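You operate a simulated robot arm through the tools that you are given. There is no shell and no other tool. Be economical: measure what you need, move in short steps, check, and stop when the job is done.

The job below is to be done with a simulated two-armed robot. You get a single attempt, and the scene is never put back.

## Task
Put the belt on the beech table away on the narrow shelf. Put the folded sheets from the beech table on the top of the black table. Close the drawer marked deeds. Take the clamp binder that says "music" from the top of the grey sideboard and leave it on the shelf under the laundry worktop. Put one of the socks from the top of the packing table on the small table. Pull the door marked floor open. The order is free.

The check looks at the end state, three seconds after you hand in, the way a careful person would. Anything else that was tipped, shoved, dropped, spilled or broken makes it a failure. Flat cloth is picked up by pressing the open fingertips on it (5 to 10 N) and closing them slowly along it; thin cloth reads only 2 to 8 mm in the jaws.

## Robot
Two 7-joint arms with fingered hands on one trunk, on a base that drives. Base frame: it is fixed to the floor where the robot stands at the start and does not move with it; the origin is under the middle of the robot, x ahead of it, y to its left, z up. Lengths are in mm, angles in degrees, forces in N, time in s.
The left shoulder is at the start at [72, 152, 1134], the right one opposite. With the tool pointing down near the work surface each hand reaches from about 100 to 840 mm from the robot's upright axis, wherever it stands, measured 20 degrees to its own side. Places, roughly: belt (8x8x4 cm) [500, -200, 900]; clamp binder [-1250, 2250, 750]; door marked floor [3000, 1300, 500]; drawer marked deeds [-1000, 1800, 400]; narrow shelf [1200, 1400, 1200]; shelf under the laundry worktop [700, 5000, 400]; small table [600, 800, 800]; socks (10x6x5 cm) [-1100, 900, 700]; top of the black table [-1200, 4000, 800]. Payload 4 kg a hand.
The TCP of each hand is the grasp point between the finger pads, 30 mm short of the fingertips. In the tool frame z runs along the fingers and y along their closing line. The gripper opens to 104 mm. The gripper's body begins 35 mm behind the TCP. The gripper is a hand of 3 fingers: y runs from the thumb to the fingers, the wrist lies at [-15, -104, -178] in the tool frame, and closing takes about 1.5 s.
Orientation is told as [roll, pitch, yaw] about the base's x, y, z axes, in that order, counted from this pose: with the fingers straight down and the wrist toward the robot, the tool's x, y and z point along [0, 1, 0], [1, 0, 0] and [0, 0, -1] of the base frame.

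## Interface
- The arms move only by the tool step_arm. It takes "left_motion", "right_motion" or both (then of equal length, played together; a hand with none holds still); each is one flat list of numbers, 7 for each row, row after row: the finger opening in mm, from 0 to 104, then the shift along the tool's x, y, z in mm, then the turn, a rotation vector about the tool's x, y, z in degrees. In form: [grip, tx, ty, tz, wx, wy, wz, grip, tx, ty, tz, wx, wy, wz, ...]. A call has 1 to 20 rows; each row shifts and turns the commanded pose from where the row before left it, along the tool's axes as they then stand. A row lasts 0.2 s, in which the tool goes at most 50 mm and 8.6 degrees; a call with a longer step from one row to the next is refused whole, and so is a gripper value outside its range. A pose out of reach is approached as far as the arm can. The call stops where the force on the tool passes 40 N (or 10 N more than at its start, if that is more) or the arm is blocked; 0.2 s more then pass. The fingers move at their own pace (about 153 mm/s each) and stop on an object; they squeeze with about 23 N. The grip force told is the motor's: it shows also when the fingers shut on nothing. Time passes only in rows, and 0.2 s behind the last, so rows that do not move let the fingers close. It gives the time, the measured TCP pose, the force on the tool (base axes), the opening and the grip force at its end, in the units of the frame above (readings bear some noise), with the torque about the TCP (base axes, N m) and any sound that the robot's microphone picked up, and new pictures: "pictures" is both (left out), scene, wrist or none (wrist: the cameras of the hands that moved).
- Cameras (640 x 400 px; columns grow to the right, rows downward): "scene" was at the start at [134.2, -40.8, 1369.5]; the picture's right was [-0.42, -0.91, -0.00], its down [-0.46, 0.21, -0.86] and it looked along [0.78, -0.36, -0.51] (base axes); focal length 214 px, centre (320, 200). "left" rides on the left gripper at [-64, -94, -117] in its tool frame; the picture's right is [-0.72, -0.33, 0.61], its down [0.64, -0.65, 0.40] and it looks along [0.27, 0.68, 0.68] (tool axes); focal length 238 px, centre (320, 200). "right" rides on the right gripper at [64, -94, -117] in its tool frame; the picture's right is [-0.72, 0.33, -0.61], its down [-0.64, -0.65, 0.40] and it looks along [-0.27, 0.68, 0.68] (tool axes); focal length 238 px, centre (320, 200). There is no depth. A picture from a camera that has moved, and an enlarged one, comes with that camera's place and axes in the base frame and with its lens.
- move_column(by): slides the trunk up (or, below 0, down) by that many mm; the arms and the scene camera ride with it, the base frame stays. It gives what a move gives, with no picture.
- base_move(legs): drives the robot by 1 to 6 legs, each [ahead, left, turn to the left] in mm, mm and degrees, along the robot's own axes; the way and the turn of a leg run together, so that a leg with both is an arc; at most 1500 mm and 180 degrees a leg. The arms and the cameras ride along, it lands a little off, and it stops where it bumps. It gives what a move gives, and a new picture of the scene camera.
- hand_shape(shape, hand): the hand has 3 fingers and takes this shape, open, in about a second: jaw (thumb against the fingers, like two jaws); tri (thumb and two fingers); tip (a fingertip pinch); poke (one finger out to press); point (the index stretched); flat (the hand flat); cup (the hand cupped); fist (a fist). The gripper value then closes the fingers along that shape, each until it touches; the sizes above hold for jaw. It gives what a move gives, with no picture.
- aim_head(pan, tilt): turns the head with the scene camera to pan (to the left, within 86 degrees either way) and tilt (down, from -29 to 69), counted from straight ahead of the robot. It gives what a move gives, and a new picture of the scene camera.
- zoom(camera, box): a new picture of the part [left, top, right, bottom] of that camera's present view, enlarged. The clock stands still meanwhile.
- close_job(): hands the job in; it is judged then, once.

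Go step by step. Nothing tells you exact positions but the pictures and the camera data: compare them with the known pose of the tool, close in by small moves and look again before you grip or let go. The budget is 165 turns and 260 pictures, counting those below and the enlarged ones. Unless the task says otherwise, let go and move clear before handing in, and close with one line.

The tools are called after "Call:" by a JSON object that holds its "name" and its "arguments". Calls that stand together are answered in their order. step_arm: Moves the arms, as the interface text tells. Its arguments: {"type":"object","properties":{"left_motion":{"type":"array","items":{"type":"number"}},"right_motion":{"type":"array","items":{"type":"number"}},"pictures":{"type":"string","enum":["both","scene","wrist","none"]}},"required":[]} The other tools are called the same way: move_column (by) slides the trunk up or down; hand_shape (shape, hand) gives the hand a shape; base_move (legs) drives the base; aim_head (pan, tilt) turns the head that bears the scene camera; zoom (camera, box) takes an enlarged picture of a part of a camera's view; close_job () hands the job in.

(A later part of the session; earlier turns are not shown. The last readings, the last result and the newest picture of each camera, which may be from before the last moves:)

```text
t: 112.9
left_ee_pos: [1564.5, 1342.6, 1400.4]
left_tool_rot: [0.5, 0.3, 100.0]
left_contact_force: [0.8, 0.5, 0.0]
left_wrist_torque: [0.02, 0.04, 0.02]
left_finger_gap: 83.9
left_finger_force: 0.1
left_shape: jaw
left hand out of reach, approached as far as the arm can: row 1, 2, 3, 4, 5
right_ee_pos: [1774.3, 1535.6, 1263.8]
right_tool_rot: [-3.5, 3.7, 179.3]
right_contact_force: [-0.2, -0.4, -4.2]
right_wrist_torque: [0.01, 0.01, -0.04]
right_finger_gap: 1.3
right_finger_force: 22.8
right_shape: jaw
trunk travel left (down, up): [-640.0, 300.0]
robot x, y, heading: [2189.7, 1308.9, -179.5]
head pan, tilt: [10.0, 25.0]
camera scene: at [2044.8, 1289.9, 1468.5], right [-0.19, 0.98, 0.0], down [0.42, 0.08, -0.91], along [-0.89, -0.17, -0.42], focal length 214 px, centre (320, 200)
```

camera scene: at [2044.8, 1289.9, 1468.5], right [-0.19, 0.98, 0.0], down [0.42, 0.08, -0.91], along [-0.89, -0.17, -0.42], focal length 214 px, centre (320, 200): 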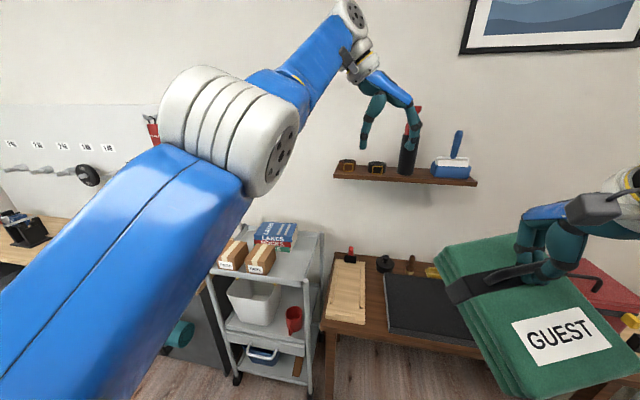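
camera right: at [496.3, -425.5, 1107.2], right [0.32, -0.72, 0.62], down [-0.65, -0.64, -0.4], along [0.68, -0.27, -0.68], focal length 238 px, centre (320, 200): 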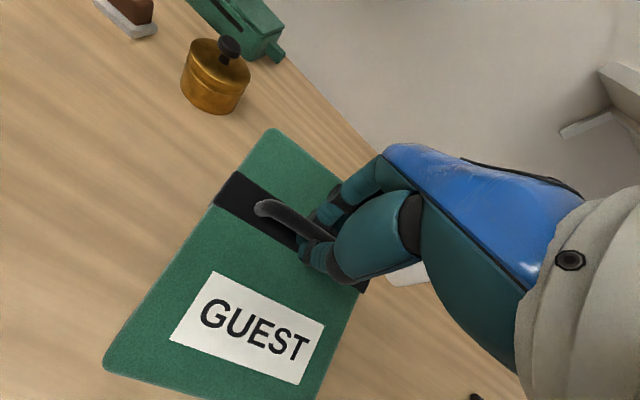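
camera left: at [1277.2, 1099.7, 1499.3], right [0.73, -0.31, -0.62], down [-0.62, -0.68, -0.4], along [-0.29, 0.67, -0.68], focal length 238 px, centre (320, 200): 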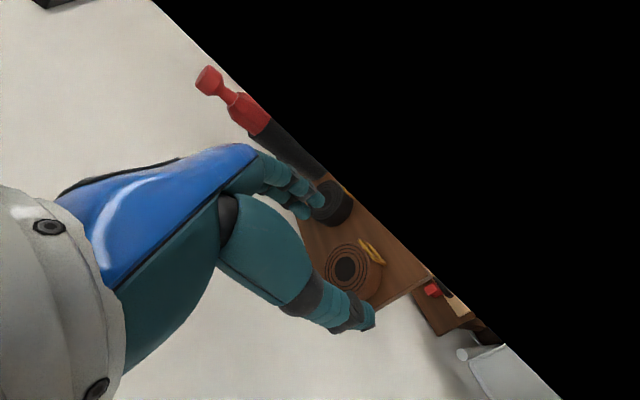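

Still sliding along its reach sphere. I tip the fingers forward, which brings the wrist back toward the shoulder.

Call:
{"name": "step_arm", "arguments": {"left_motion": [84, 0, 0, 0, 0, 8, 0, 84, 0, 0, 0, 0, 8, 0, 84, 0, 0, 0, 0, 8, 0, 84, 0, 0, 0, 0, 8, 0, 84, 0, 0, 0, 0, 8, 0, 84, 0, 0, 0, 0, 8, 0], "pictures": "scene"}}

```text
t: 114.3
left_ee_pos: [1465.1, 1382.7, 1469.8]
left_tool_rot: [48.6, 0.4, 100.1]
left_contact_force: [-0.1, -0.4, 0.0]
left_wrist_torque: [0.0, 0.01, -0.01]
left_finger_gap: 83.6
left_finger_force: 0.0
left_shape: jaw
left hand out of reach, approached as far as the arm can: row 1, 2, 3, 4, 5, 6
right_ee_pos: [1773.2, 1536.1, 1264.4]
right_tool_rot: [-3.4, 3.8, 179.3]
right_contact_force: [-1.0, 0.1, -3.9]
right_wrist_torque: [0.02, -0.04, 0.0]
right_finger_gap: 1.1
right_finger_force: 22.9
right_shape: jaw
trunk travel left (down, up): [-640.0, 300.0]
robot x, y, heading: [2192.1, 1305.1, -178.9]
head pan, tilt: [10.0, 25.0]
camera scene: at [2043.6, 1290.2, 1468.3], right [-0.19, 0.98, 0.0], down [0.42, 0.08, -0.91], along [-0.89, -0.17, -0.42], focal length 214 px, centre (320, 200)
```

scene: 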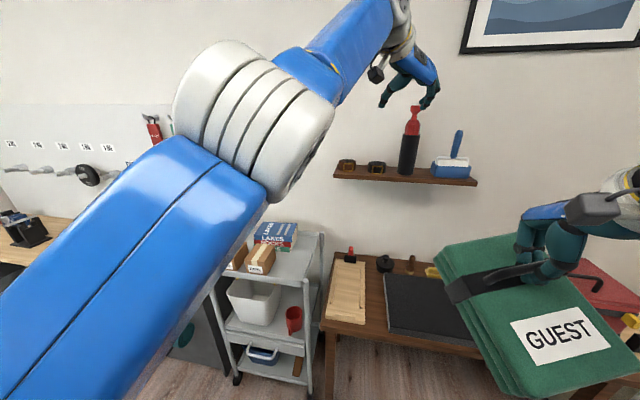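

I try a purely upward sweep followed by an inward pull to get the elbow flexing.

Call:
{"name": "step_arm", "arguments": {"left_motion": [84, 11.7, -10.1, -36.9, 0, 0, 0, 84, 11.7, -10.1, -36.9, 0, 0, 0, 84, 11.7, -10.1, -36.9, 0, 0, 0, 84, 11.7, -10.1, -36.9, 0, 0, 0, 84, -36, -15, -7.3, 0, 0, 0, 84, -36, -15, -7.3, 0, 0, 0, 84, -36, -15, -7.3, 0, 0, 0, 84, -36, -15, -7.3, 0, 0, 0], "pictures": "none"}}

Call:
{"name": "step_arm", "arguments": {"left_motion": [84, -11.7, 10.1, 36.9, 0, 0, 0, 84, -11.7, 10.1, 36.9, 0, 0, 0, 84, -11.7, 10.1, 36.9, 0, 0, 0, 84, -11.7, 10.1, 36.9, 0, 0, 0, 84, -11.7, 10.1, 36.9, 0, 0, 0, 84, -36, -15, -7.3, 0, 0, 0, 84, -36, -15, -7.3, 0, 0, 0, 84, -36, -15, -7.3, 0, 0, 0, 84, -36, -15, -7.3, 0, 0, 0], "pictures": "scene"}}

```text
t: 116.1
left_ee_pos: [1684.9, 1312.9, 1502.4]
left_tool_rot: [48.4, 0.2, 100.2]
left_contact_force: [0.3, -0.6, -0.7]
left_wrist_torque: [0.03, -0.01, -0.03]
left_finger_gap: 83.9
left_finger_force: 0.1
left_shape: jaw
left hand out of reach, approached as far as the arm can: row 3, 4
right_ee_pos: [1772.6, 1535.3, 1263.2]
right_tool_rot: [-3.4, 3.9, 179.3]
right_contact_force: [-0.4, -0.3, -5.6]
right_wrist_torque: [0.0, -0.02, 0.0]
right_finger_gap: 1.2
right_finger_force: 23.6
right_shape: jaw
trunk travel left (down, up): [-640.0, 300.0]
robot x, y, heading: [2190.2, 1307.2, -179.4]
head pan, tilt: [10.0, 25.0]
```

```text
t: 118.1
left_ee_pos: [1706.1, 1302.5, 1248.2]
left_tool_rot: [48.5, 0.1, 100.1]
left_contact_force: [-0.1, -0.3, 0.2]
left_wrist_torque: [0.03, -0.03, -0.01]
left_finger_gap: 83.9
left_finger_force: 0.0
left_shape: jaw
right_ee_pos: [1775.1, 1533.7, 1264.6]
right_tool_rot: [-3.5, 3.8, 179.3]
right_contact_force: [0.7, -0.2, -4.2]
right_wrist_torque: [0.04, -0.05, 0.0]
right_finger_gap: 1.2
right_finger_force: 23.1
right_shape: jaw
trunk travel left (down, up): [-640.0, 300.0]
robot x, y, heading: [2189.7, 1302.4, -179.2]
head pan, tilt: [10.0, 25.0]
camera scene: at [2044.6, 1287.3, 1468.4], right [-0.19, 0.98, 0.0], down [0.42, 0.08, -0.91], along [-0.89, -0.17, -0.42], focal length 214 px, centre (320, 200)
```

scene: 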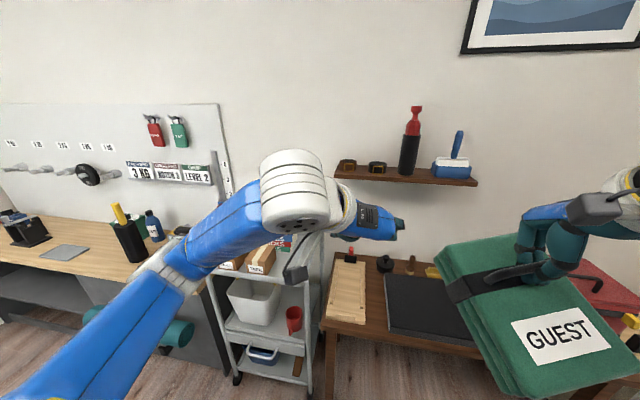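

The elbow is bent again. I restore the hand to point down, tuck it in, lower the trunk, and turn round toward the cabinets.

Call:
{"name": "step_arm", "arguments": {"left_motion": [84, -10, -20, 0, 0, -8.1, 0, 84, -10, -20, 0, 0, -8.1, 0, 84, -10, -20, 0, 0, -8.1, 0, 84, -10, -20, 0, 0, -8.1, 0, 84, -10, -20, 0, 0, -8.1, 0, 84, -10, -20, 0, 0, -8.1, 0, 84, 0, -30, 0, 0, 0, 4, 84, 0, -20, 0, 0, 0, 4], "pictures": "none"}}

Call:
{"name": "base_move", "arguments": {"legs": [[80, 100, 0], [0, 0, 179]]}}

Call:
{"name": "aim_head", "arguments": {"pan": 0, "tilt": 35}}

```text
t: 119.9
left_ee_pos: [1784.6, 1142.9, 1219.9]
left_tool_rot: [-0.2, 0.1, 92.1]
left_contact_force: [-0.3, 0.2, -0.6]
left_wrist_torque: [-0.02, 0.0, 0.0]
left_finger_gap: 83.6
left_finger_force: 0.0
left_shape: jaw
right_ee_pos: [1773.1, 1532.9, 1265.5]
right_tool_rot: [-3.5, 3.7, 179.4]
right_contact_force: [-0.4, -0.8, -3.9]
right_wrist_torque: [0.0, -0.07, 0.0]
right_finger_gap: 1.3
right_finger_force: 23.1
right_shape: jaw
trunk travel left (down, up): [-640.0, 300.0]
robot x, y, heading: [2188.7, 1304.9, -179.0]
head pan, tilt: [10.0, 25.0]
```

```text
t: 128.6
left_ee_pos: [2510.1, 1371.7, 1220.6]
left_tool_rot: [-0.3, 0.2, -85.8]
left_contact_force: [0.5, 0.1, -0.1]
left_wrist_torque: [0.02, 0.04, -0.04]
left_finger_gap: 83.7
left_finger_force: 0.0
left_shape: jaw
right_ee_pos: [2532.5, 982.5, 1263.9]
right_tool_rot: [-3.6, 3.8, 1.4]
right_contact_force: [-0.1, -0.3, -4.4]
right_wrist_torque: [0.0, 0.05, 0.01]
right_finger_gap: 1.2
right_finger_force: 23.1
right_shape: jaw
trunk travel left (down, up): [-640.0, 300.0]
robot x, y, heading: [2104.2, 1198.4, 2.8]
head pan, tilt: [10.0, 25.0]
camera scene: at [2251.6, 1220.4, 1468.3], right [0.22, -0.97, 0.0], down [-0.41, -0.09, -0.91], along [0.88, 0.2, -0.42], focal length 214 px, centre (320, 200)
```

scene: 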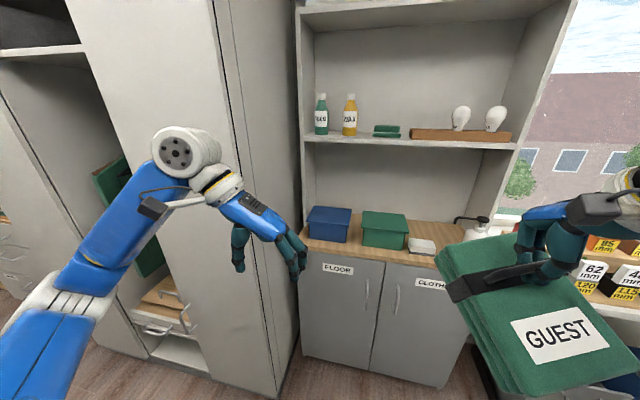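

```text
t: 129.3
left_ee_pos: [2506.6, 1372.2, 1219.4]
left_tool_rot: [-0.1, 0.0, -86.0]
left_contact_force: [-0.9, -0.1, 0.8]
left_wrist_torque: [0.03, -0.01, -0.02]
left_finger_gap: 83.7
left_finger_force: 0.0
left_shape: jaw
right_ee_pos: [2530.9, 983.2, 1265.0]
right_tool_rot: [-3.5, 3.8, 1.4]
right_contact_force: [0.6, 0.1, -3.9]
right_wrist_torque: [0.0, -0.01, 0.03]
right_finger_gap: 1.3
right_finger_force: 23.3
right_shape: jaw
trunk travel left (down, up): [-640.0, 300.0]
robot x, y, heading: [2108.7, 1203.7, 3.0]
head pan, tilt: [0.0, 35.0]
camera scene: at [2249.9, 1204.5, 1452.6], right [0.05, -1.0, 0.0], down [-0.57, -0.03, -0.82], along [0.82, 0.04, -0.58], focal length 214 px, centre (320, 200)
```

scene: 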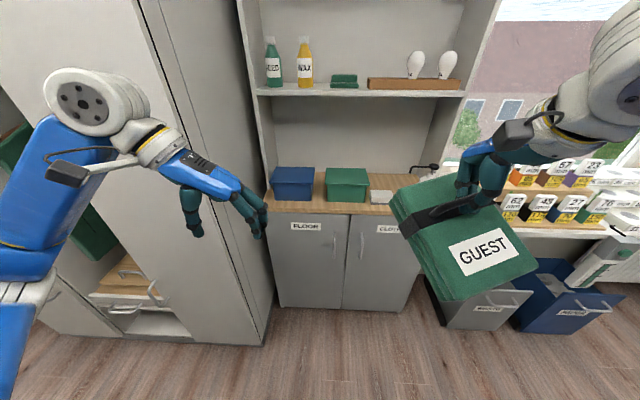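

FLOOR is the left cupboard door with its handle near [2960,1172,660], hinged on the left. I position the base, lower the trunk, and turn the left hand to point forward.

Call:
{"name": "base_move", "arguments": {"legs": [[120, -170, -2.9]]}}

Call:
{"name": "move_column", "arguments": {"by": -250}}

Call:
{"name": "step_arm", "arguments": {"left_motion": [104, 0, 0, 0, 0, 8.18, 0, 104, 0, 0, 0, 0, 8.18, 0, 104, 0, 0, 0, 0, 8.18, 0, 104, 0, 0, 0, 0, 8.18, 0, 104, 0, 0, 0, 0, 8.18, 0, 104, 0, 0, 0, 0, 8.18, 0, 104, 0, 0, 0, 0, 8.18, 0, 104, 0, 0, 0, 0, 8.18, 0, 104, 0, 0, 0, 0, 8.18, 0, 104, 0, 0, 0, 0, 8.18, 0, 104, 0, 0, 0, 0, 8.18, 0]}}

```text
t: 131.0
left_ee_pos: [2633.9, 1181.8, 1220.2]
left_tool_rot: [0.2, 0.1, -89.0]
left_contact_force: [0.7, 0.1, 0.0]
left_wrist_torque: [-0.02, 0.02, 0.0]
left_finger_gap: 84.0
left_finger_force: 0.1
left_shape: jaw
right_ee_pos: [2636.6, 792.9, 1266.0]
right_tool_rot: [-3.7, 3.7, -1.8]
right_contact_force: [-0.6, 0.7, -4.8]
right_wrist_torque: [0.01, 0.04, -0.03]
right_finger_gap: 1.3
right_finger_force: 22.9
right_shape: jaw
trunk travel left (down, up): [-640.0, 300.0]
robot x, y, heading: [2233.6, 1024.8, -0.2]
head pan, tilt: [0.0, 35.0]
camera scene: at [2367.2, 1029.4, 1452.9], right [-0.01, -1.0, 0.0], down [-0.57, 0.0, -0.82], along [0.82, -0.01, -0.57], focal length 214 px, centre (320, 200)
```

scene: 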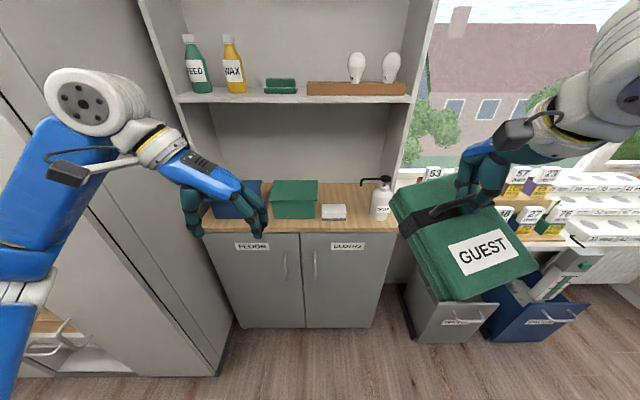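

```text
t: 133.6
left_ee_pos: [2635.0, 1178.0, 970.9]
left_tool_rot: [0.0, 0.2, -88.9]
left_contact_force: [0.8, -0.7, 0.3]
left_wrist_torque: [0.0, 0.01, 0.0]
left_finger_gap: 83.7
left_finger_force: 0.1
left_shape: jaw
right_ee_pos: [2634.9, 787.9, 1015.8]
right_tool_rot: [-3.5, 3.7, -1.7]
right_contact_force: [-0.1, -0.2, -4.8]
right_wrist_torque: [-0.01, 0.03, -0.01]
right_finger_gap: 1.3
right_finger_force: 23.2
right_shape: jaw
trunk travel left (down, up): [-390.0, 550.0]
robot x, y, heading: [2226.6, 1025.8, -0.4]
head pan, tilt: [0.0, 35.0]
```

```text
t: 135.9
left_ee_pos: [2641.2, 1185.7, 973.1]
left_tool_rot: [43.7, 0.1, -89.1]
left_contact_force: [-0.6, -0.5, -0.2]
left_wrist_torque: [0.01, 0.0, 0.01]
left_finger_gap: 103.6
left_finger_force: 0.1
left_shape: jaw
left hand out of reach, approached as far as the arm can: row 6, 7, 8, 9, 10, 11
right_ee_pos: [2635.5, 789.8, 1014.5]
right_tool_rot: [-3.5, 3.8, -1.8]
right_contact_force: [0.2, 0.0, -3.5]
right_wrist_torque: [-0.04, 0.04, -0.01]
right_finger_gap: 1.1
right_finger_force: 23.1
right_shape: jaw
trunk travel left (down, up): [-390.0, 550.0]
robot x, y, heading: [2226.9, 1027.4, -0.2]
head pan, tilt: [0.0, 35.0]
camera scene: at [2368.8, 1025.9, 1202.7], right [-0.01, -1.0, 0.0], down [-0.58, 0.0, -0.82], along [0.82, 0.0, -0.58], focal length 214 px, centre (320, 200)
camera left: at [2512.8, 1277.3, 1012.1], right [-0.1, 0.33, -0.94], down [0.73, 0.66, 0.15], along [0.67, -0.67, -0.31], focal length 238 px, centre (320, 200)
```

scene: 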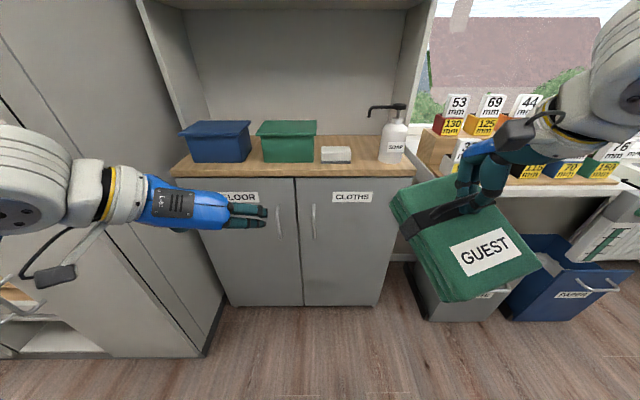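
left: 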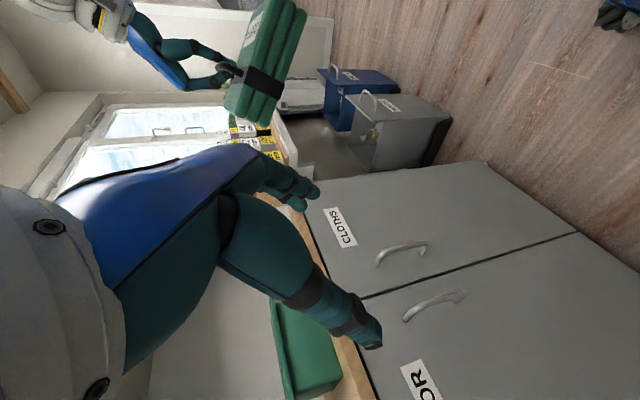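

I move the hand forward and down to just before the handle, then continue levelling it.

Call:
{"name": "step_arm", "arguments": {"left_motion": [104, -6.1, 1.6, 41.4, 0, 0, 0, 104, -6.1, 1.6, 41.4, 0, 0, 0, 104, -6.1, 1.6, 41.4, 0, 0, 0, 104, -6.1, 1.6, 41.4, 0, 0, 0, 104, -6.1, 1.6, 41.4, 0, 0, 0, 104, -6.1, 1.6, 41.4, 0, 0, 0, 104, -6.1, 1.6, 41.4, 0, 0, 0, 104, -6.1, 1.6, 41.4, 0, 0, 0, 104, -6.1, 1.6, 41.4, 0, 0, 0, 104, 0, 0, 0, 0, 8, 0, 104, 0, 0, 0, 0, 8, 0, 104, 0, 0, 0, 0, 8, 0, 104, 0, 0, 0, 0, 8, 0]}}

```text
t: 138.8
left_ee_pos: [2860.0, 1174.2, 665.6]
left_tool_rot: [75.8, 0.1, -89.1]
left_contact_force: [-0.2, 0.2, -0.5]
left_wrist_torque: [0.03, 0.0, -0.01]
left_finger_gap: 103.8
left_finger_force: 0.1
left_shape: jaw
right_ee_pos: [2636.0, 789.4, 1016.3]
right_tool_rot: [-3.5, 3.7, -1.8]
right_contact_force: [-1.1, -0.7, -4.8]
right_wrist_torque: [-0.03, 0.04, 0.01]
right_finger_gap: 1.4
right_finger_force: 22.8
right_shape: jaw
trunk travel left (down, up): [-390.0, 550.0]
robot x, y, heading: [2229.2, 1025.1, -0.1]
head pan, tilt: [0.0, 35.0]
camera scene: at [2369.1, 1025.1, 1202.7], right [-0.01, -1.0, 0.0], down [-0.58, 0.0, -0.82], along [0.82, 0.0, -0.58], focal length 214 px, centre (320, 200)
camera left: at [2728.5, 1265.7, 632.0], right [0.41, 0.34, -0.85], down [0.54, 0.66, 0.52], along [0.73, -0.67, 0.09], focal length 238 px, centre (320, 200)
```

scene: 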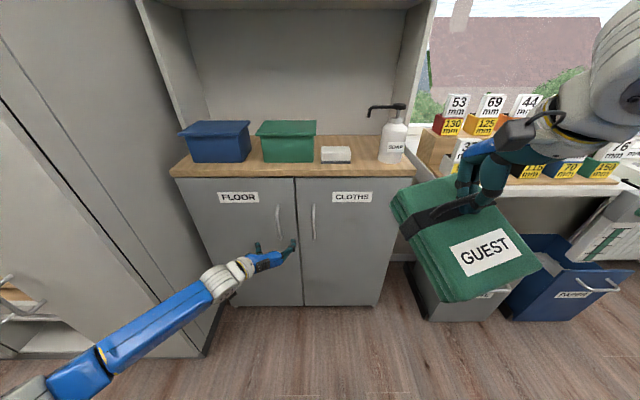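
left: 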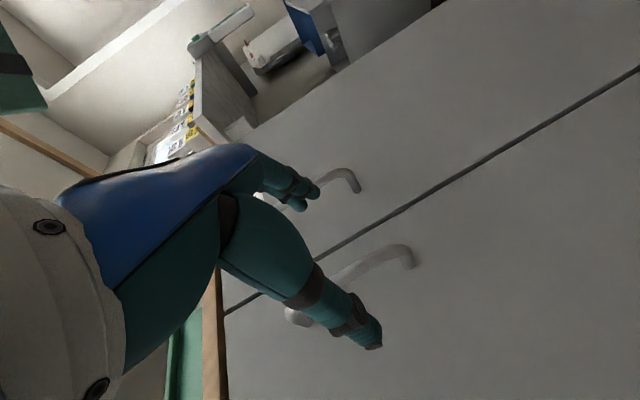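

The fingers straddle the handle bar line; I advance carefully.

Call:
{"name": "step_arm", "arguments": {"left_motion": [104, 7, 0, 23, 0, 0, 0, 104, 7, 0, 23, 0, 0, 0, 104, 6, 0, 18, 0, 0, 0]}}

```text
t: 139.6
left_ee_pos: [2926.1, 1176.6, 668.1]
left_tool_rot: [75.5, 0.1, -89.0]
left_contact_force: [1.0, -0.7, -0.7]
left_wrist_torque: [-0.01, -0.01, 0.0]
left_finger_gap: 103.8
left_finger_force: 0.0
left_shape: jaw
right_ee_pos: [2636.5, 788.6, 1014.4]
right_tool_rot: [-3.5, 3.7, -1.7]
right_contact_force: [-0.4, 0.0, -4.1]
right_wrist_torque: [-0.01, 0.06, 0.03]
right_finger_gap: 1.5
right_finger_force: 23.0
right_shape: jaw
trunk travel left (down, up): [-390.0, 550.0]
robot x, y, heading: [2225.0, 1030.7, -0.4]
head pan, tilt: [0.0, 35.0]
camera scene: at [2369.9, 1024.8, 1202.5], right [-0.01, -1.0, 0.0], down [-0.58, 0.0, -0.82], along [0.82, 0.0, -0.58], focal length 214 px, centre (320, 200)
camera left: at [2795.5, 1268.4, 635.3], right [0.41, 0.34, -0.85], down [0.54, 0.66, 0.52], along [0.74, -0.67, 0.09], focal length 238 px, centre (320, 200)
```

scene: 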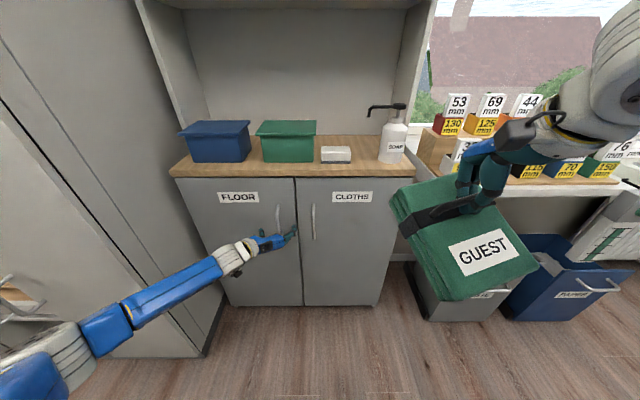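
left: 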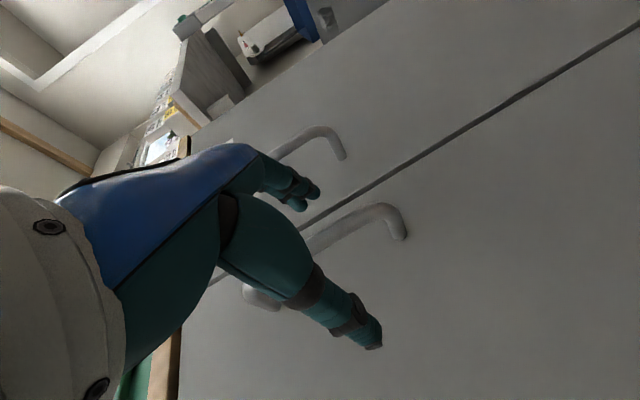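

Call:
{"name": "step_arm", "arguments": {"left_motion": [104, 2, 0, 8, 0, 0, 0, 104, 2, 0, 8, 0, 0, 0, 104, 2, 0, 8, 0, 0, 0], "pictures": "wrist"}}

```text
t: 140.3
left_ee_pos: [2951.7, 1178.1, 666.6]
left_tool_rot: [75.6, 0.2, -89.0]
left_contact_force: [0.2, 0.0, -0.4]
left_wrist_torque: [-0.02, 0.0, -0.01]
left_finger_gap: 104.0
left_finger_force: 0.1
left_shape: jaw
right_ee_pos: [2636.6, 787.8, 1016.2]
right_tool_rot: [-3.5, 3.7, -1.7]
right_contact_force: [-0.4, -0.3, -3.8]
right_wrist_torque: [0.02, 0.01, -0.01]
right_finger_gap: 1.2
right_finger_force: 22.7
right_shape: jaw
trunk travel left (down, up): [-390.0, 550.0]
robot x, y, heading: [2230.7, 1023.9, -0.3]
head pan, tilt: [0.0, 35.0]
camera left: at [2820.9, 1269.7, 634.1], right [0.41, 0.34, -0.85], down [0.54, 0.66, 0.52], along [0.74, -0.67, 0.09], focal length 238 px, centre (320, 200)
```

left: 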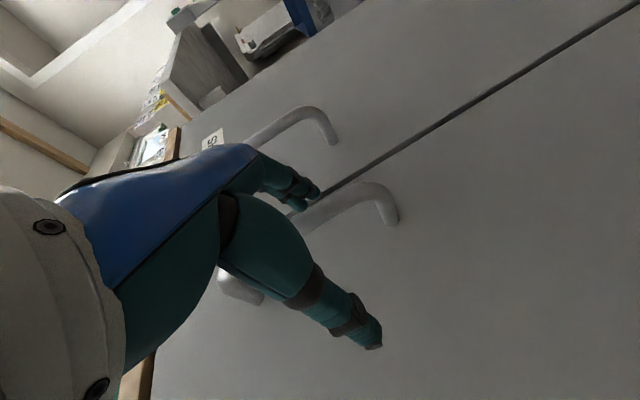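

The bar passes through the grasp point; I close.

Call:
{"name": "step_arm", "arguments": {"left_motion": [60, 0, 0, 0, 0, 0, 0, 30, 0, 0, 0, 0, 0, 0, 0, 0, 0, 0, 0, 0, 0, 0, 0, 0, 0, 0, 0, 0, 0, 0, 0, 0, 0, 0, 0, 0, 0, 0, 0, 0, 0, 0, 0, 0, 0, 0, 0, 0, 0, 0, 0, 0, 0, 0, 0, 0], "pictures": "wrist"}}

```text
t: 142.2
left_ee_pos: [2951.9, 1177.7, 668.6]
left_tool_rot: [75.6, 0.2, -89.0]
left_contact_force: [0.4, -0.1, 0.2]
left_wrist_torque: [0.01, -0.01, 0.01]
left_finger_gap: 0.1
left_finger_force: 23.0
left_shape: jaw
right_ee_pos: [2636.4, 788.7, 1015.0]
right_tool_rot: [-3.5, 3.7, -1.7]
right_contact_force: [1.2, 0.3, -4.5]
right_wrist_torque: [0.0, 0.05, 0.0]
right_finger_gap: 1.4
right_finger_force: 23.0
right_shape: jaw
trunk travel left (down, up): [-390.0, 550.0]
robot x, y, heading: [2230.6, 1028.0, -0.2]
head pan, tilt: [0.0, 35.0]
camera left: at [2820.8, 1269.8, 634.3], right [0.41, 0.34, -0.85], down [0.54, 0.66, 0.52], along [0.74, -0.67, 0.09], focal length 238 px, centre (320, 200)
```

left: 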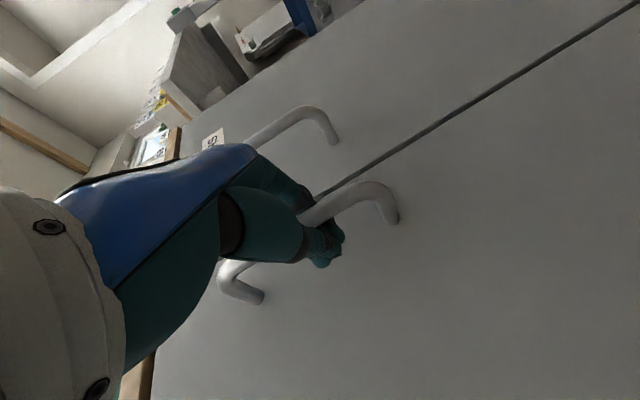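

Call:
{"name": "zoom", "arguments": {"camera": "left", "box": [200, 140, 440, 320]}}

Call:
{"name": "step_arm", "arguments": {"left_motion": [0, -2, 0, -8, 0, 0, 0, 0, -2, 0, -8, 0, 0, 0, 0, -2, 0, -8, 0, 0, 0], "pictures": "wrist"}}

```text
2.22 times, centred on (320, 230) of left
camera zoom: at [2820.8, 1269.8, 634.3], right [0.41, 0.34, -0.85], down [0.54, 0.66, 0.52], along [0.74, -0.67, 0.09], focal length 530 px, centre (320, 133)
```

zoom: 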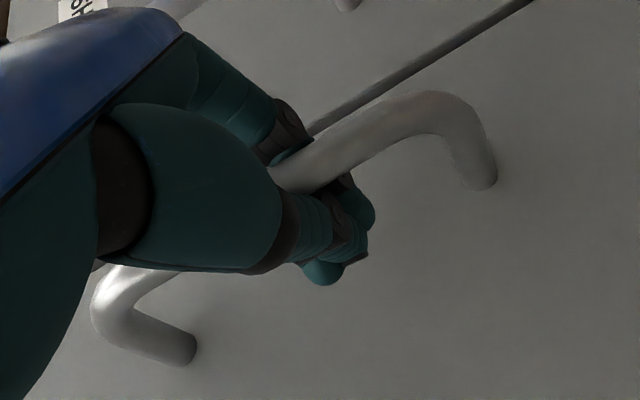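

```text
t: 142.9
left_ee_pos: [2926.1, 1181.2, 667.2]
left_tool_rot: [75.6, 0.2, -88.8]
left_contact_force: [5.5, 12.9, -0.5]
left_wrist_torque: [-0.01, -0.03, -0.12]
left_finger_gap: 0.0
left_finger_force: 22.2
left_shape: jaw
right_ee_pos: [2636.1, 791.0, 1015.2]
right_tool_rot: [-3.7, 3.7, -1.7]
right_contact_force: [0.3, 0.8, -4.4]
right_wrist_torque: [0.0, 0.05, -0.02]
right_finger_gap: 1.5
right_finger_force: 23.2
right_shape: jaw
trunk travel left (down, up): [-390.0, 550.0]
robot x, y, heading: [2228.9, 1025.8, -0.2]
head pan, tilt: [0.0, 35.0]
camera left: at [2796.0, 1272.1, 634.5], right [0.41, 0.34, -0.85], down [0.54, 0.66, 0.52], along [0.74, -0.67, 0.09], focal length 238 px, centre (320, 200)
```

left: 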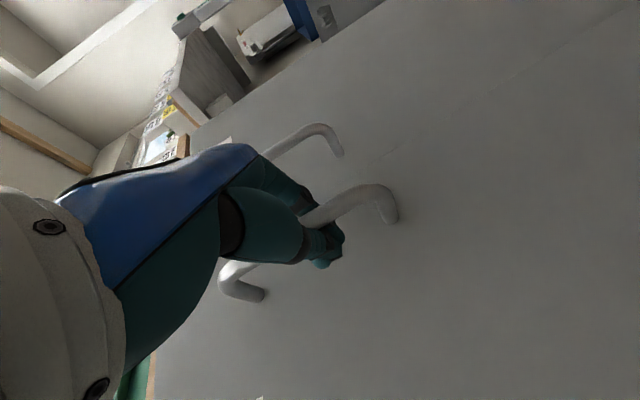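

The fingers are hooked round the handle and the door has started to move. I follow the arc.

Call:
{"name": "step_arm", "arguments": {"left_motion": [0, -3.7, -4.2, -14.5, 0, 0, 0, 0, -3.7, -4.2, -14.5, 0, 0, 0, 0, -3.3, -4.8, -13.1, 0, 0, 0, 0, -3.3, -4.8, -13.1, 0, 0, 0, 0, -3.2, -5.8, -12.6, 0, 0, 0, 0, -3.2, -5.8, -12.6, 0, 0, 0, 0, -3.1, -7, -12.1, 0, 0, 0, 0, -3.1, -7, -12.1, 0, 0, 0, 0, -2.9, -8, -11.5, 0, 0, 0, 0, -2.9, -8, -11.5, 0, 0, 0]}}

```text
t: 145.2
left_ee_pos: [2795.3, 1239.5, 667.2]
left_tool_rot: [75.5, 0.2, -88.6]
left_contact_force: [21.2, 27.9, 5.5]
left_wrist_torque: [0.06, 0.04, -0.36]
left_finger_gap: 0.1
left_finger_force: 23.5
left_shape: jaw
right_ee_pos: [2637.8, 793.5, 1017.1]
right_tool_rot: [-3.7, 3.7, -1.8]
right_contact_force: [0.1, 0.0, -3.3]
right_wrist_torque: [0.01, 0.02, 0.0]
right_finger_gap: 1.3
right_finger_force: 23.5
right_shape: jaw
trunk travel left (down, up): [-390.0, 550.0]
robot x, y, heading: [2229.1, 1026.0, -0.2]
head pan, tilt: [0.0, 35.0]
camera scene: at [2371.3, 1032.2, 1202.4], right [-0.01, -1.0, 0.01], down [-0.58, 0.0, -0.82], along [0.82, -0.01, -0.58], focal length 214 px, centre (320, 200)
camera left: at [2662.8, 1331.0, 633.3], right [0.41, 0.34, -0.85], down [0.54, 0.66, 0.52], along [0.74, -0.67, 0.09], focal length 238 px, centre (320, 200)
```

scene: 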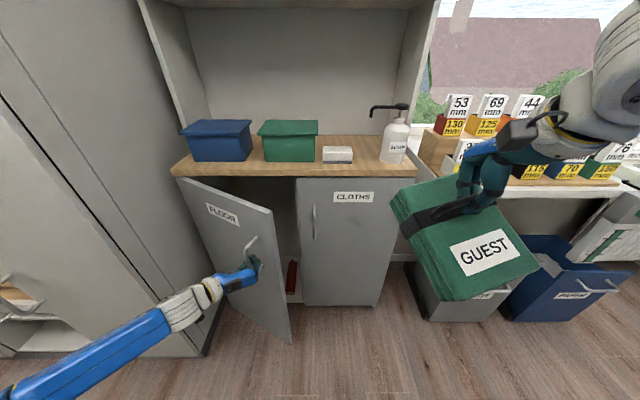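
left: 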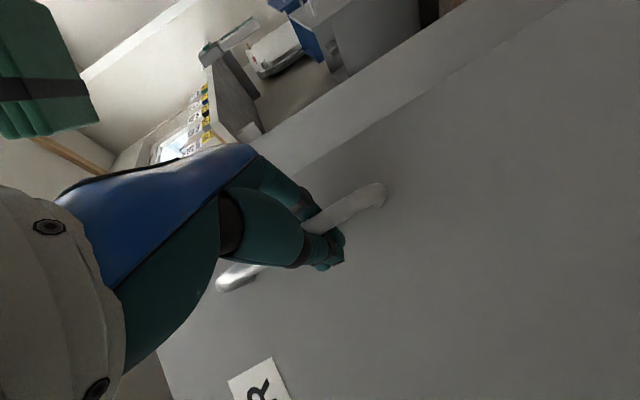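

The door swings at about 30°. I continue along the arc to about 60°.

Call:
{"name": "step_arm", "arguments": {"left_motion": [0, 0.9, -4.8, 3.5, 0, 0, 0, 0, -2.6, -8.9, -10.5, 0, 0, 0, 0, -2.6, -8.9, -10.5, 0, 0, 0, 0, -2.4, -9.8, -9.7, 0, 0, 0, 0, -2.4, -9.8, -9.7, 0, 0, 0, 0, -2.2, -10.6, -8.9, 0, 0, 0, 0, -2.2, -10.6, -8.9, 0, 0, 0, 0, -2, -11.4, -7.9, 0, 0, 0, 0, -2, -11.4, -7.9, 0, 0, 0, 0, -1.7, -12, -6.9, 0, 0, 0, 0, -1.7, -12, -6.9, 0, 0, 0, 0, -1.5, -12.7, -5.9, 0, 0, 0, 0, -1.5, -12.7, -5.9, 0, 0, 0]}}

```text
t: 147.9
left_ee_pos: [2694.0, 1370.5, 665.7]
left_tool_rot: [75.5, 0.0, -89.1]
left_contact_force: [10.3, 3.7, -3.8]
left_wrist_torque: [-0.03, -0.02, -0.06]
left_finger_gap: 0.0
left_finger_force: 22.9
left_shape: jaw
right_ee_pos: [2636.9, 790.6, 1016.1]
right_tool_rot: [-3.6, 3.7, -1.8]
right_contact_force: [0.2, -0.3, -4.4]
right_wrist_torque: [-0.01, 0.05, -0.03]
right_finger_gap: 1.3
right_finger_force: 23.0
right_shape: jaw
trunk travel left (down, up): [-390.0, 550.0]
robot x, y, heading: [2228.1, 1024.4, -0.3]
head pan, tilt: [0.0, 35.0]
camera scene: at [2370.4, 1027.5, 1202.4], right [-0.01, -1.0, 0.0], down [-0.58, 0.0, -0.82], along [0.82, -0.01, -0.58], focal length 214 px, centre (320, 200)
camera left: at [2562.6, 1461.2, 633.1], right [0.41, 0.33, -0.85], down [0.54, 0.66, 0.52], along [0.73, -0.67, 0.09], focal length 238 px, centre (320, 200)
```

scene: 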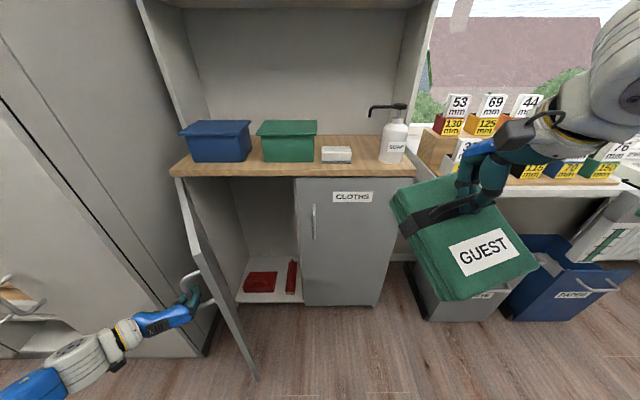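
left: 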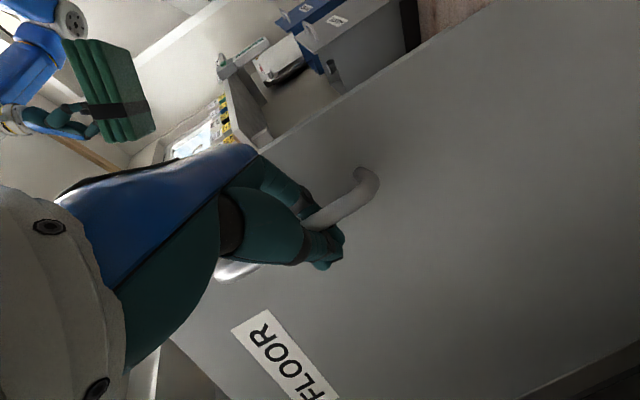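

I pull a little further to about 75°.

Call:
{"name": "step_arm", "arguments": {"left_motion": [0, -1.2, -13.3, -5, 0, 0, 0, 0, -1.2, -13.3, -5, 0, 0, 0, 0, -0.9, -13.7, -3.7, 0, 0, 0, 0, -0.9, -13.7, -3.7, 0, 0, 0, 0, -0.6, -14, -2.6, 0, 0, 0, 0, -0.6, -14, -2.6, 0, 0, 0], "pictures": "scene"}}

```text
t: 149.3
left_ee_pos: [2668.4, 1449.7, 666.8]
left_tool_rot: [75.5, 0.1, -88.9]
left_contact_force: [8.7, 1.9, -5.0]
left_wrist_torque: [-0.03, -0.04, 0.0]
left_finger_gap: 0.0
left_finger_force: 23.1
left_shape: jaw
right_ee_pos: [2637.5, 791.6, 1016.1]
right_tool_rot: [-3.6, 3.7, -1.6]
right_contact_force: [0.0, -0.8, -4.4]
right_wrist_torque: [0.01, 0.02, 0.01]
right_finger_gap: 1.4
right_finger_force: 22.8
right_shape: jaw
trunk travel left (down, up): [-390.0, 550.0]
robot x, y, heading: [2229.1, 1025.6, 0.0]
head pan, tilt: [0.0, 35.0]
camera scene: at [2370.4, 1027.4, 1202.4], right [-0.01, -1.0, 0.0], down [-0.58, 0.0, -0.82], along [0.82, -0.01, -0.58], focal length 214 px, centre (320, 200)
```

scene: 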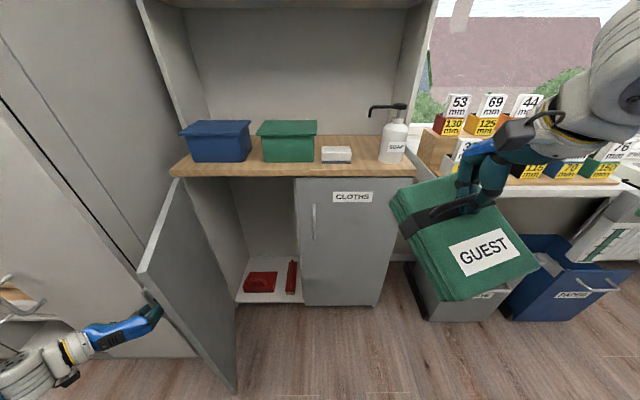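

The door stands wide open. I open the fingers part-way and draw the hand straight back off the bar.

Call:
{"name": "step_arm", "arguments": {"left_motion": [20, 0, 0, 0, 0, 0, 0, 40, 0, 0, 0, 0, 0, 0, 40, 0, 0, 0, 0, 0, 0, 40, 0, 0, 0, 0, 0, 0, 40, -3, 0, -12, 0, 0, 0, 40, -4, 0, -20, 0, 0, 0, 40, -6, 0, -25, 0, 0, 0, 40, -6, 0, -25, 0, 0, 0]}}

```text
t: 151.2
left_ee_pos: [2584.2, 1447.9, 672.5]
left_tool_rot: [75.6, 0.1, -89.0]
left_contact_force: [0.1, -0.2, -0.1]
left_wrist_torque: [-0.03, 0.02, 0.03]
left_finger_gap: 39.6
left_finger_force: 0.0
left_shape: jaw
right_ee_pos: [2636.2, 788.8, 1015.1]
right_tool_rot: [-3.4, 3.7, -1.9]
right_contact_force: [-0.2, -0.3, -4.3]
right_wrist_torque: [0.02, 0.02, 0.0]
right_finger_gap: 1.1
right_finger_force: 22.5
right_shape: jaw
trunk travel left (down, up): [-390.0, 550.0]
robot x, y, heading: [2229.0, 1026.3, -0.1]
head pan, tilt: [0.0, 35.0]
camera scene: at [2367.3, 1025.5, 1202.9], right [-0.01, -1.0, 0.0], down [-0.57, 0.0, -0.82], along [0.82, 0.0, -0.57], focal length 214 px, centre (320, 200)
camera left: at [2453.1, 1540.1, 639.1], right [0.41, 0.34, -0.85], down [0.54, 0.66, 0.52], along [0.73, -0.67, 0.09], focal length 238 px, centre (320, 200)
```

scene: 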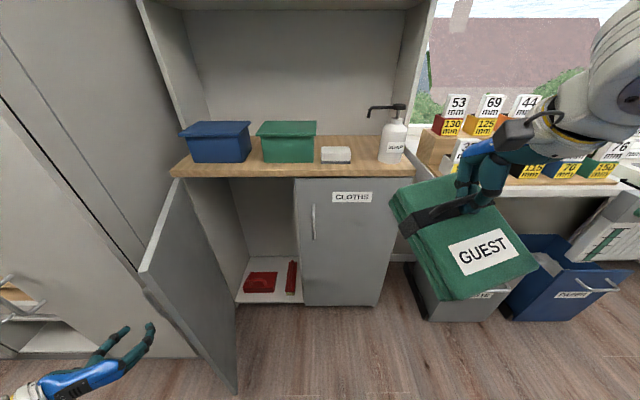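
left: 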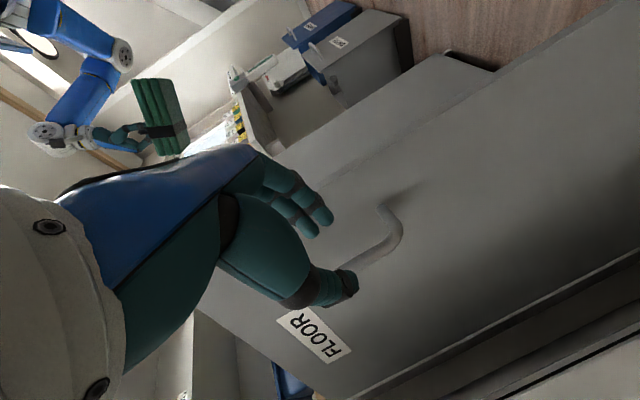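

FLOOR door is open and released. I back away, raise the trunk, tuck the left hand, and head up the corridor.

Call:
{"name": "base_move", "arguments": {"legs": [[-170, 0, 0]]}}

Call:
{"name": "move_column", "arguments": {"by": 160}}

Call:
{"name": "step_arm", "arguments": {"left_motion": [84, 30, 25, 0, 0, 0, 0, 84, 30, 25, 0, 0, 0, 0, 84, 30, 25, 0, 0, 0, 0, 84, 30, 25, 0, 0, 0, 0, 84, 0, 20, -10, 0, -7.6, 0, 84, 0, 20, -10, 0, -7.6, 0, 84, 0, 20, -10, 0, -7.6, 0, 84, 0, 20, -10, 0, -7.6, 0, 84, 0, 20, -10, 0, -7.6, 0, 84, 0, 10, -10, 0, -7.6, 0, 84, 0, 10, -10, 0, -7.6, 0, 84, 0, 10, -10, 0, -7.6, 0, 84, 0, 10, -10, 0, -7.6, 0, 84, 0, 10, -10, 0, -7.6, 0], "pictures": "none"}}

```text
t: 152.6
left_ee_pos: [2409.4, 1451.2, 672.4]
left_tool_rot: [75.5, 0.2, -88.8]
left_contact_force: [0.1, -0.1, -0.8]
left_wrist_torque: [-0.01, 0.0, -0.01]
left_finger_gap: 39.9
left_finger_force: 0.1
left_shape: jaw
right_ee_pos: [2465.9, 791.0, 1015.2]
right_tool_rot: [-3.5, 3.7, -1.5]
right_contact_force: [0.2, 1.0, -3.5]
right_wrist_torque: [-0.02, 0.0, -0.01]
right_finger_gap: 1.4
right_finger_force: 22.7
right_shape: jaw
trunk travel left (down, up): [-390.0, 550.0]
robot x, y, heading: [2054.9, 1025.0, 0.0]
head pan, tilt: [0.0, 35.0]
camera scene: at [2195.8, 1026.9, 1202.7], right [0.0, -1.0, 0.0], down [-0.57, 0.0, -0.82], along [0.82, 0.0, -0.57], focal length 214 px, centre (320, 200)
```

scene: 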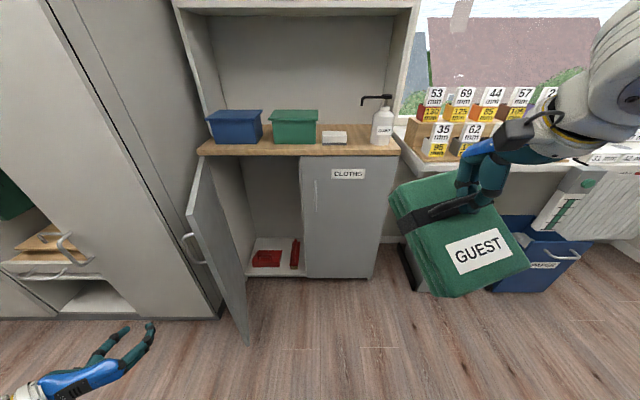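

```text
t: 154.4
left_ee_pos: [2410.7, 1450.6, 832.1]
left_tool_rot: [75.5, 0.1, -88.7]
left_contact_force: [-1.1, -0.2, 0.2]
left_wrist_torque: [0.0, -0.01, 0.01]
left_finger_gap: 39.8
left_finger_force: 0.1
left_shape: jaw
right_ee_pos: [2464.2, 790.9, 1174.9]
right_tool_rot: [-3.6, 3.7, -1.4]
right_contact_force: [-0.5, 0.1, -4.1]
right_wrist_torque: [0.02, 0.03, 0.04]
right_finger_gap: 1.3
right_finger_force: 22.8
right_shape: jaw
trunk travel left (down, up): [-550.0, 390.0]
robot x, y, heading: [2054.3, 1027.1, -0.2]
head pan, tilt: [0.0, 35.0]
```

```text
t: 157.4
left_ee_pos: [2405.8, 1227.8, 1003.9]
left_tool_rot: [4.2, -0.4, -89.7]
left_contact_force: [0.6, 0.1, 0.7]
left_wrist_torque: [0.01, 0.03, -0.03]
left_finger_gap: 83.9
left_finger_force: 0.1
left_shape: jaw
left hand out of reach, approached as far as the arm can: row 6, 7, 8, 9
right_ee_pos: [2466.2, 790.0, 1174.4]
right_tool_rot: [-3.4, 3.7, -1.4]
right_contact_force: [-0.1, -0.2, -4.5]
right_wrist_torque: [-0.01, 0.05, -0.01]
right_finger_gap: 1.1
right_finger_force: 22.8
right_shape: jaw
trunk travel left (down, up): [-550.0, 390.0]
robot x, y, heading: [2057.1, 1024.1, -0.2]
head pan, tilt: [0.0, 35.0]
```

Call:
{"name": "step_arm", "arguments": {"left_motion": [84, 0, 10, -35, 0, 0, 0, 84, 0, 10, -35, 0, 0, 0, 84, 0, 10, -35, 0, 0, 0], "pictures": "none"}}

Call:
{"name": "base_move", "arguments": {"legs": [[0, 0, 90], [1300, -30, 0]]}}

Call:
{"name": "aim_head", "arguments": {"pan": 20, "tilt": 25}}

```text
t: 158.2
left_ee_pos: [2394.8, 1198.9, 1108.4]
left_tool_rot: [4.2, -0.3, -89.8]
left_contact_force: [0.0, 0.2, 0.1]
left_wrist_torque: [-0.01, 0.01, 0.01]
left_finger_gap: 83.7
left_finger_force: 0.2
left_shape: jaw
right_ee_pos: [2463.9, 790.9, 1175.6]
right_tool_rot: [-3.3, 3.6, -1.5]
right_contact_force: [-0.9, 0.7, -4.7]
right_wrist_torque: [0.01, -0.01, 0.03]
right_finger_gap: 1.3
right_finger_force: 23.3
right_shape: jaw
trunk travel left (down, up): [-550.0, 390.0]
robot x, y, heading: [2060.3, 1025.0, 0.0]
head pan, tilt: [0.0, 35.0]
```

```text
t: 168.7
left_ee_pos: [1842.2, 2649.1, 1108.2]
left_tool_rot: [4.4, -0.4, 2.8]
left_contact_force: [-0.4, 0.4, 0.6]
left_wrist_torque: [0.03, -0.02, -0.03]
left_finger_gap: 83.6
left_finger_force: 0.1
left_shape: jaw
right_ee_pos: [2249.0, 2737.8, 1175.0]
right_tool_rot: [-3.5, 3.6, 91.3]
right_contact_force: [0.1, 0.2, -3.6]
right_wrist_torque: [-0.02, -0.05, 0.0]
right_finger_gap: 1.1
right_finger_force: 22.6
right_shape: jaw
trunk travel left (down, up): [-550.0, 390.0]
robot x, y, heading: [2031.8, 2318.8, 92.7]
head pan, tilt: [0.0, 35.0]
camera scene: at [2025.8, 2460.5, 1362.7], right [1.0, 0.05, 0.0], down [0.03, -0.57, -0.82], along [-0.04, 0.82, -0.57], focal length 214 px, centre (320, 200)
```

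scene: 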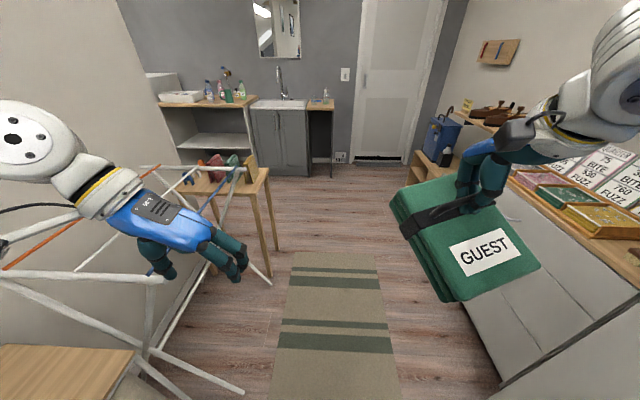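

```text
t: 169.5
left_ee_pos: [1844.0, 2649.0, 1107.8]
left_tool_rot: [4.3, -0.4, 2.8]
left_contact_force: [-0.2, 0.0, 0.6]
left_wrist_torque: [-0.02, -0.02, -0.02]
left_finger_gap: 83.7
left_finger_force: 0.1
left_shape: jaw
right_ee_pos: [2247.4, 2737.6, 1177.0]
right_tool_rot: [-3.5, 3.6, 91.2]
right_contact_force: [-0.4, 0.6, -3.5]
right_wrist_torque: [-0.01, -0.02, -0.02]
right_finger_gap: 1.3
right_finger_force: 22.9
right_shape: jaw
trunk travel left (down, up): [-550.0, 390.0]
robot x, y, heading: [2029.5, 2320.1, 92.9]
head pan, tilt: [20.0, 25.0]
camera scene: at [1994.5, 2458.4, 1378.4], right [0.92, 0.38, 0.0], down [0.16, -0.39, -0.91], along [-0.35, 0.84, -0.42], focal length 214 px, centre (320, 200)
```

scene: 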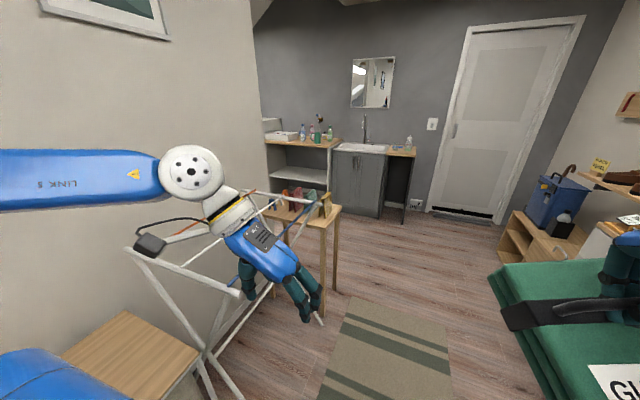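

The laundry worktop with its shelf is ahead-left beside the sink. I drive on to y≈4150, then turn left and look.

Call:
{"name": "base_move", "arguments": {"legs": [[1500, -60, -2.9], [300, 0, 0], [0, 0, 90]]}}

Call:
{"name": "aim_head", "arguments": {"pan": 0, "tilt": 20}}

```text
refused: leg 1 is longer than a leg can be; nothing moved
```

```text
t: 170.3
left_ee_pos: [1843.9, 2649.0, 1107.1]
left_tool_rot: [4.3, -0.4, 2.9]
left_contact_force: [-0.2, 0.9, -0.6]
left_wrist_torque: [-0.01, 0.0, -0.01]
left_finger_gap: 83.9
left_finger_force: 0.1
left_shape: jaw
right_ee_pos: [2248.0, 2738.2, 1175.4]
right_tool_rot: [-3.5, 3.6, 91.3]
right_contact_force: [0.1, -0.1, -4.3]
right_wrist_torque: [-0.08, 0.03, -0.02]
right_finger_gap: 1.1
right_finger_force: 23.2
right_shape: jaw
trunk travel left (down, up): [-550.0, 390.0]
robot x, y, heading: [2034.6, 2319.0, 92.5]
head pan, tilt: [0.0, 20.0]
camera scene: at [2025.6, 2466.1, 1386.5], right [1.0, 0.05, 0.0], down [0.02, -0.34, -0.94], along [-0.04, 0.94, -0.34], focal length 214 px, centre (320, 200)
```

scene: 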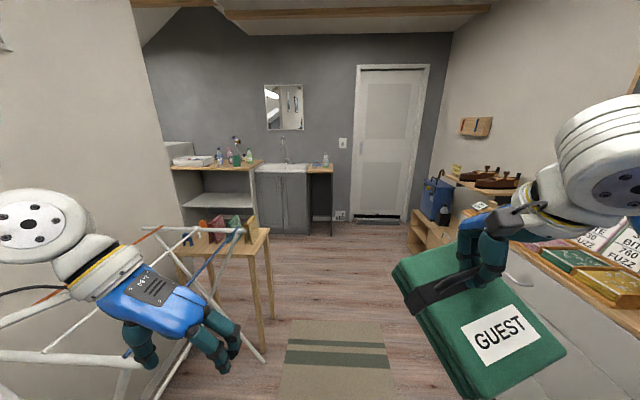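

Call:
{"name": "base_move", "arguments": {"legs": [[1400, -60, -2.7], [400, 0, 0], [0, 0, 90]]}}

Call:
{"name": "aim_head", "arguments": {"pan": 0, "tilt": 20}}

```text
t: 183.3
left_ee_pos: [1718.3, 3958.9, 1107.1]
left_tool_rot: [4.4, -0.4, 91.6]
left_contact_force: [-0.2, 0.6, 0.1]
left_wrist_torque: [0.01, -0.01, 0.0]
left_finger_gap: 83.7
left_finger_force: 0.0
left_shape: jaw
right_ee_pos: [1638.7, 4367.7, 1176.7]
right_tool_rot: [-3.4, 3.7, 179.9]
right_contact_force: [-0.3, -1.2, -4.6]
right_wrist_torque: [-0.01, -0.04, 0.0]
right_finger_gap: 1.4
right_finger_force: 23.0
right_shape: jaw
trunk travel left (down, up): [-550.0, 390.0]
robot x, y, heading: [2051.7, 4138.7, -178.6]
head pan, tilt: [0.0, 20.0]
camera scene: at [1905.1, 4137.9, 1386.5], right [-0.02, 1.0, 0.0], down [0.34, 0.01, -0.94], along [-0.94, -0.02, -0.34], focal length 214 px, centre (320, 200)
```

scene: 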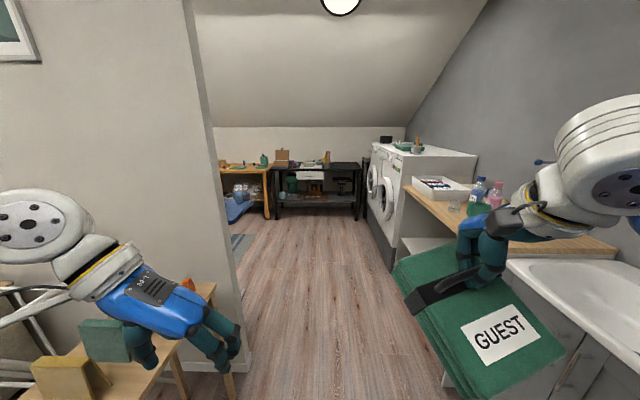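

```text
t: 183.9
left_ee_pos: [1719.1, 3958.9, 1107.6]
left_tool_rot: [4.3, -0.4, 91.5]
left_contact_force: [-0.6, 0.7, -0.2]
left_wrist_torque: [0.0, -0.02, -0.02]
left_finger_gap: 84.0
left_finger_force: 0.0
left_shape: jaw
right_ee_pos: [1640.5, 4365.8, 1175.9]
right_tool_rot: [-3.4, 3.6, 179.9]
right_contact_force: [-0.6, -0.5, -5.0]
right_wrist_torque: [-0.01, -0.04, 0.02]
right_finger_gap: 1.1
right_finger_force: 23.2
right_shape: jaw
trunk travel left (down, up): [-550.0, 390.0]
robot x, y, heading: [2050.6, 4138.6, -178.5]
head pan, tilt: [0.0, 20.0]
camera scene: at [1905.0, 4137.6, 1386.5], right [-0.02, 1.0, 0.0], down [0.34, 0.01, -0.94], along [-0.94, -0.02, -0.34], focal length 214 px, centre (320, 200)
```

scene: 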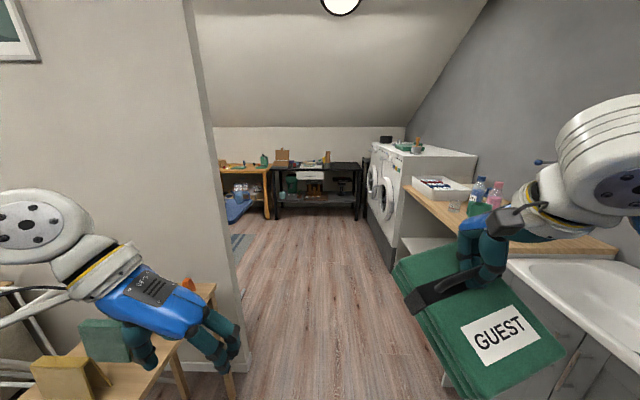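

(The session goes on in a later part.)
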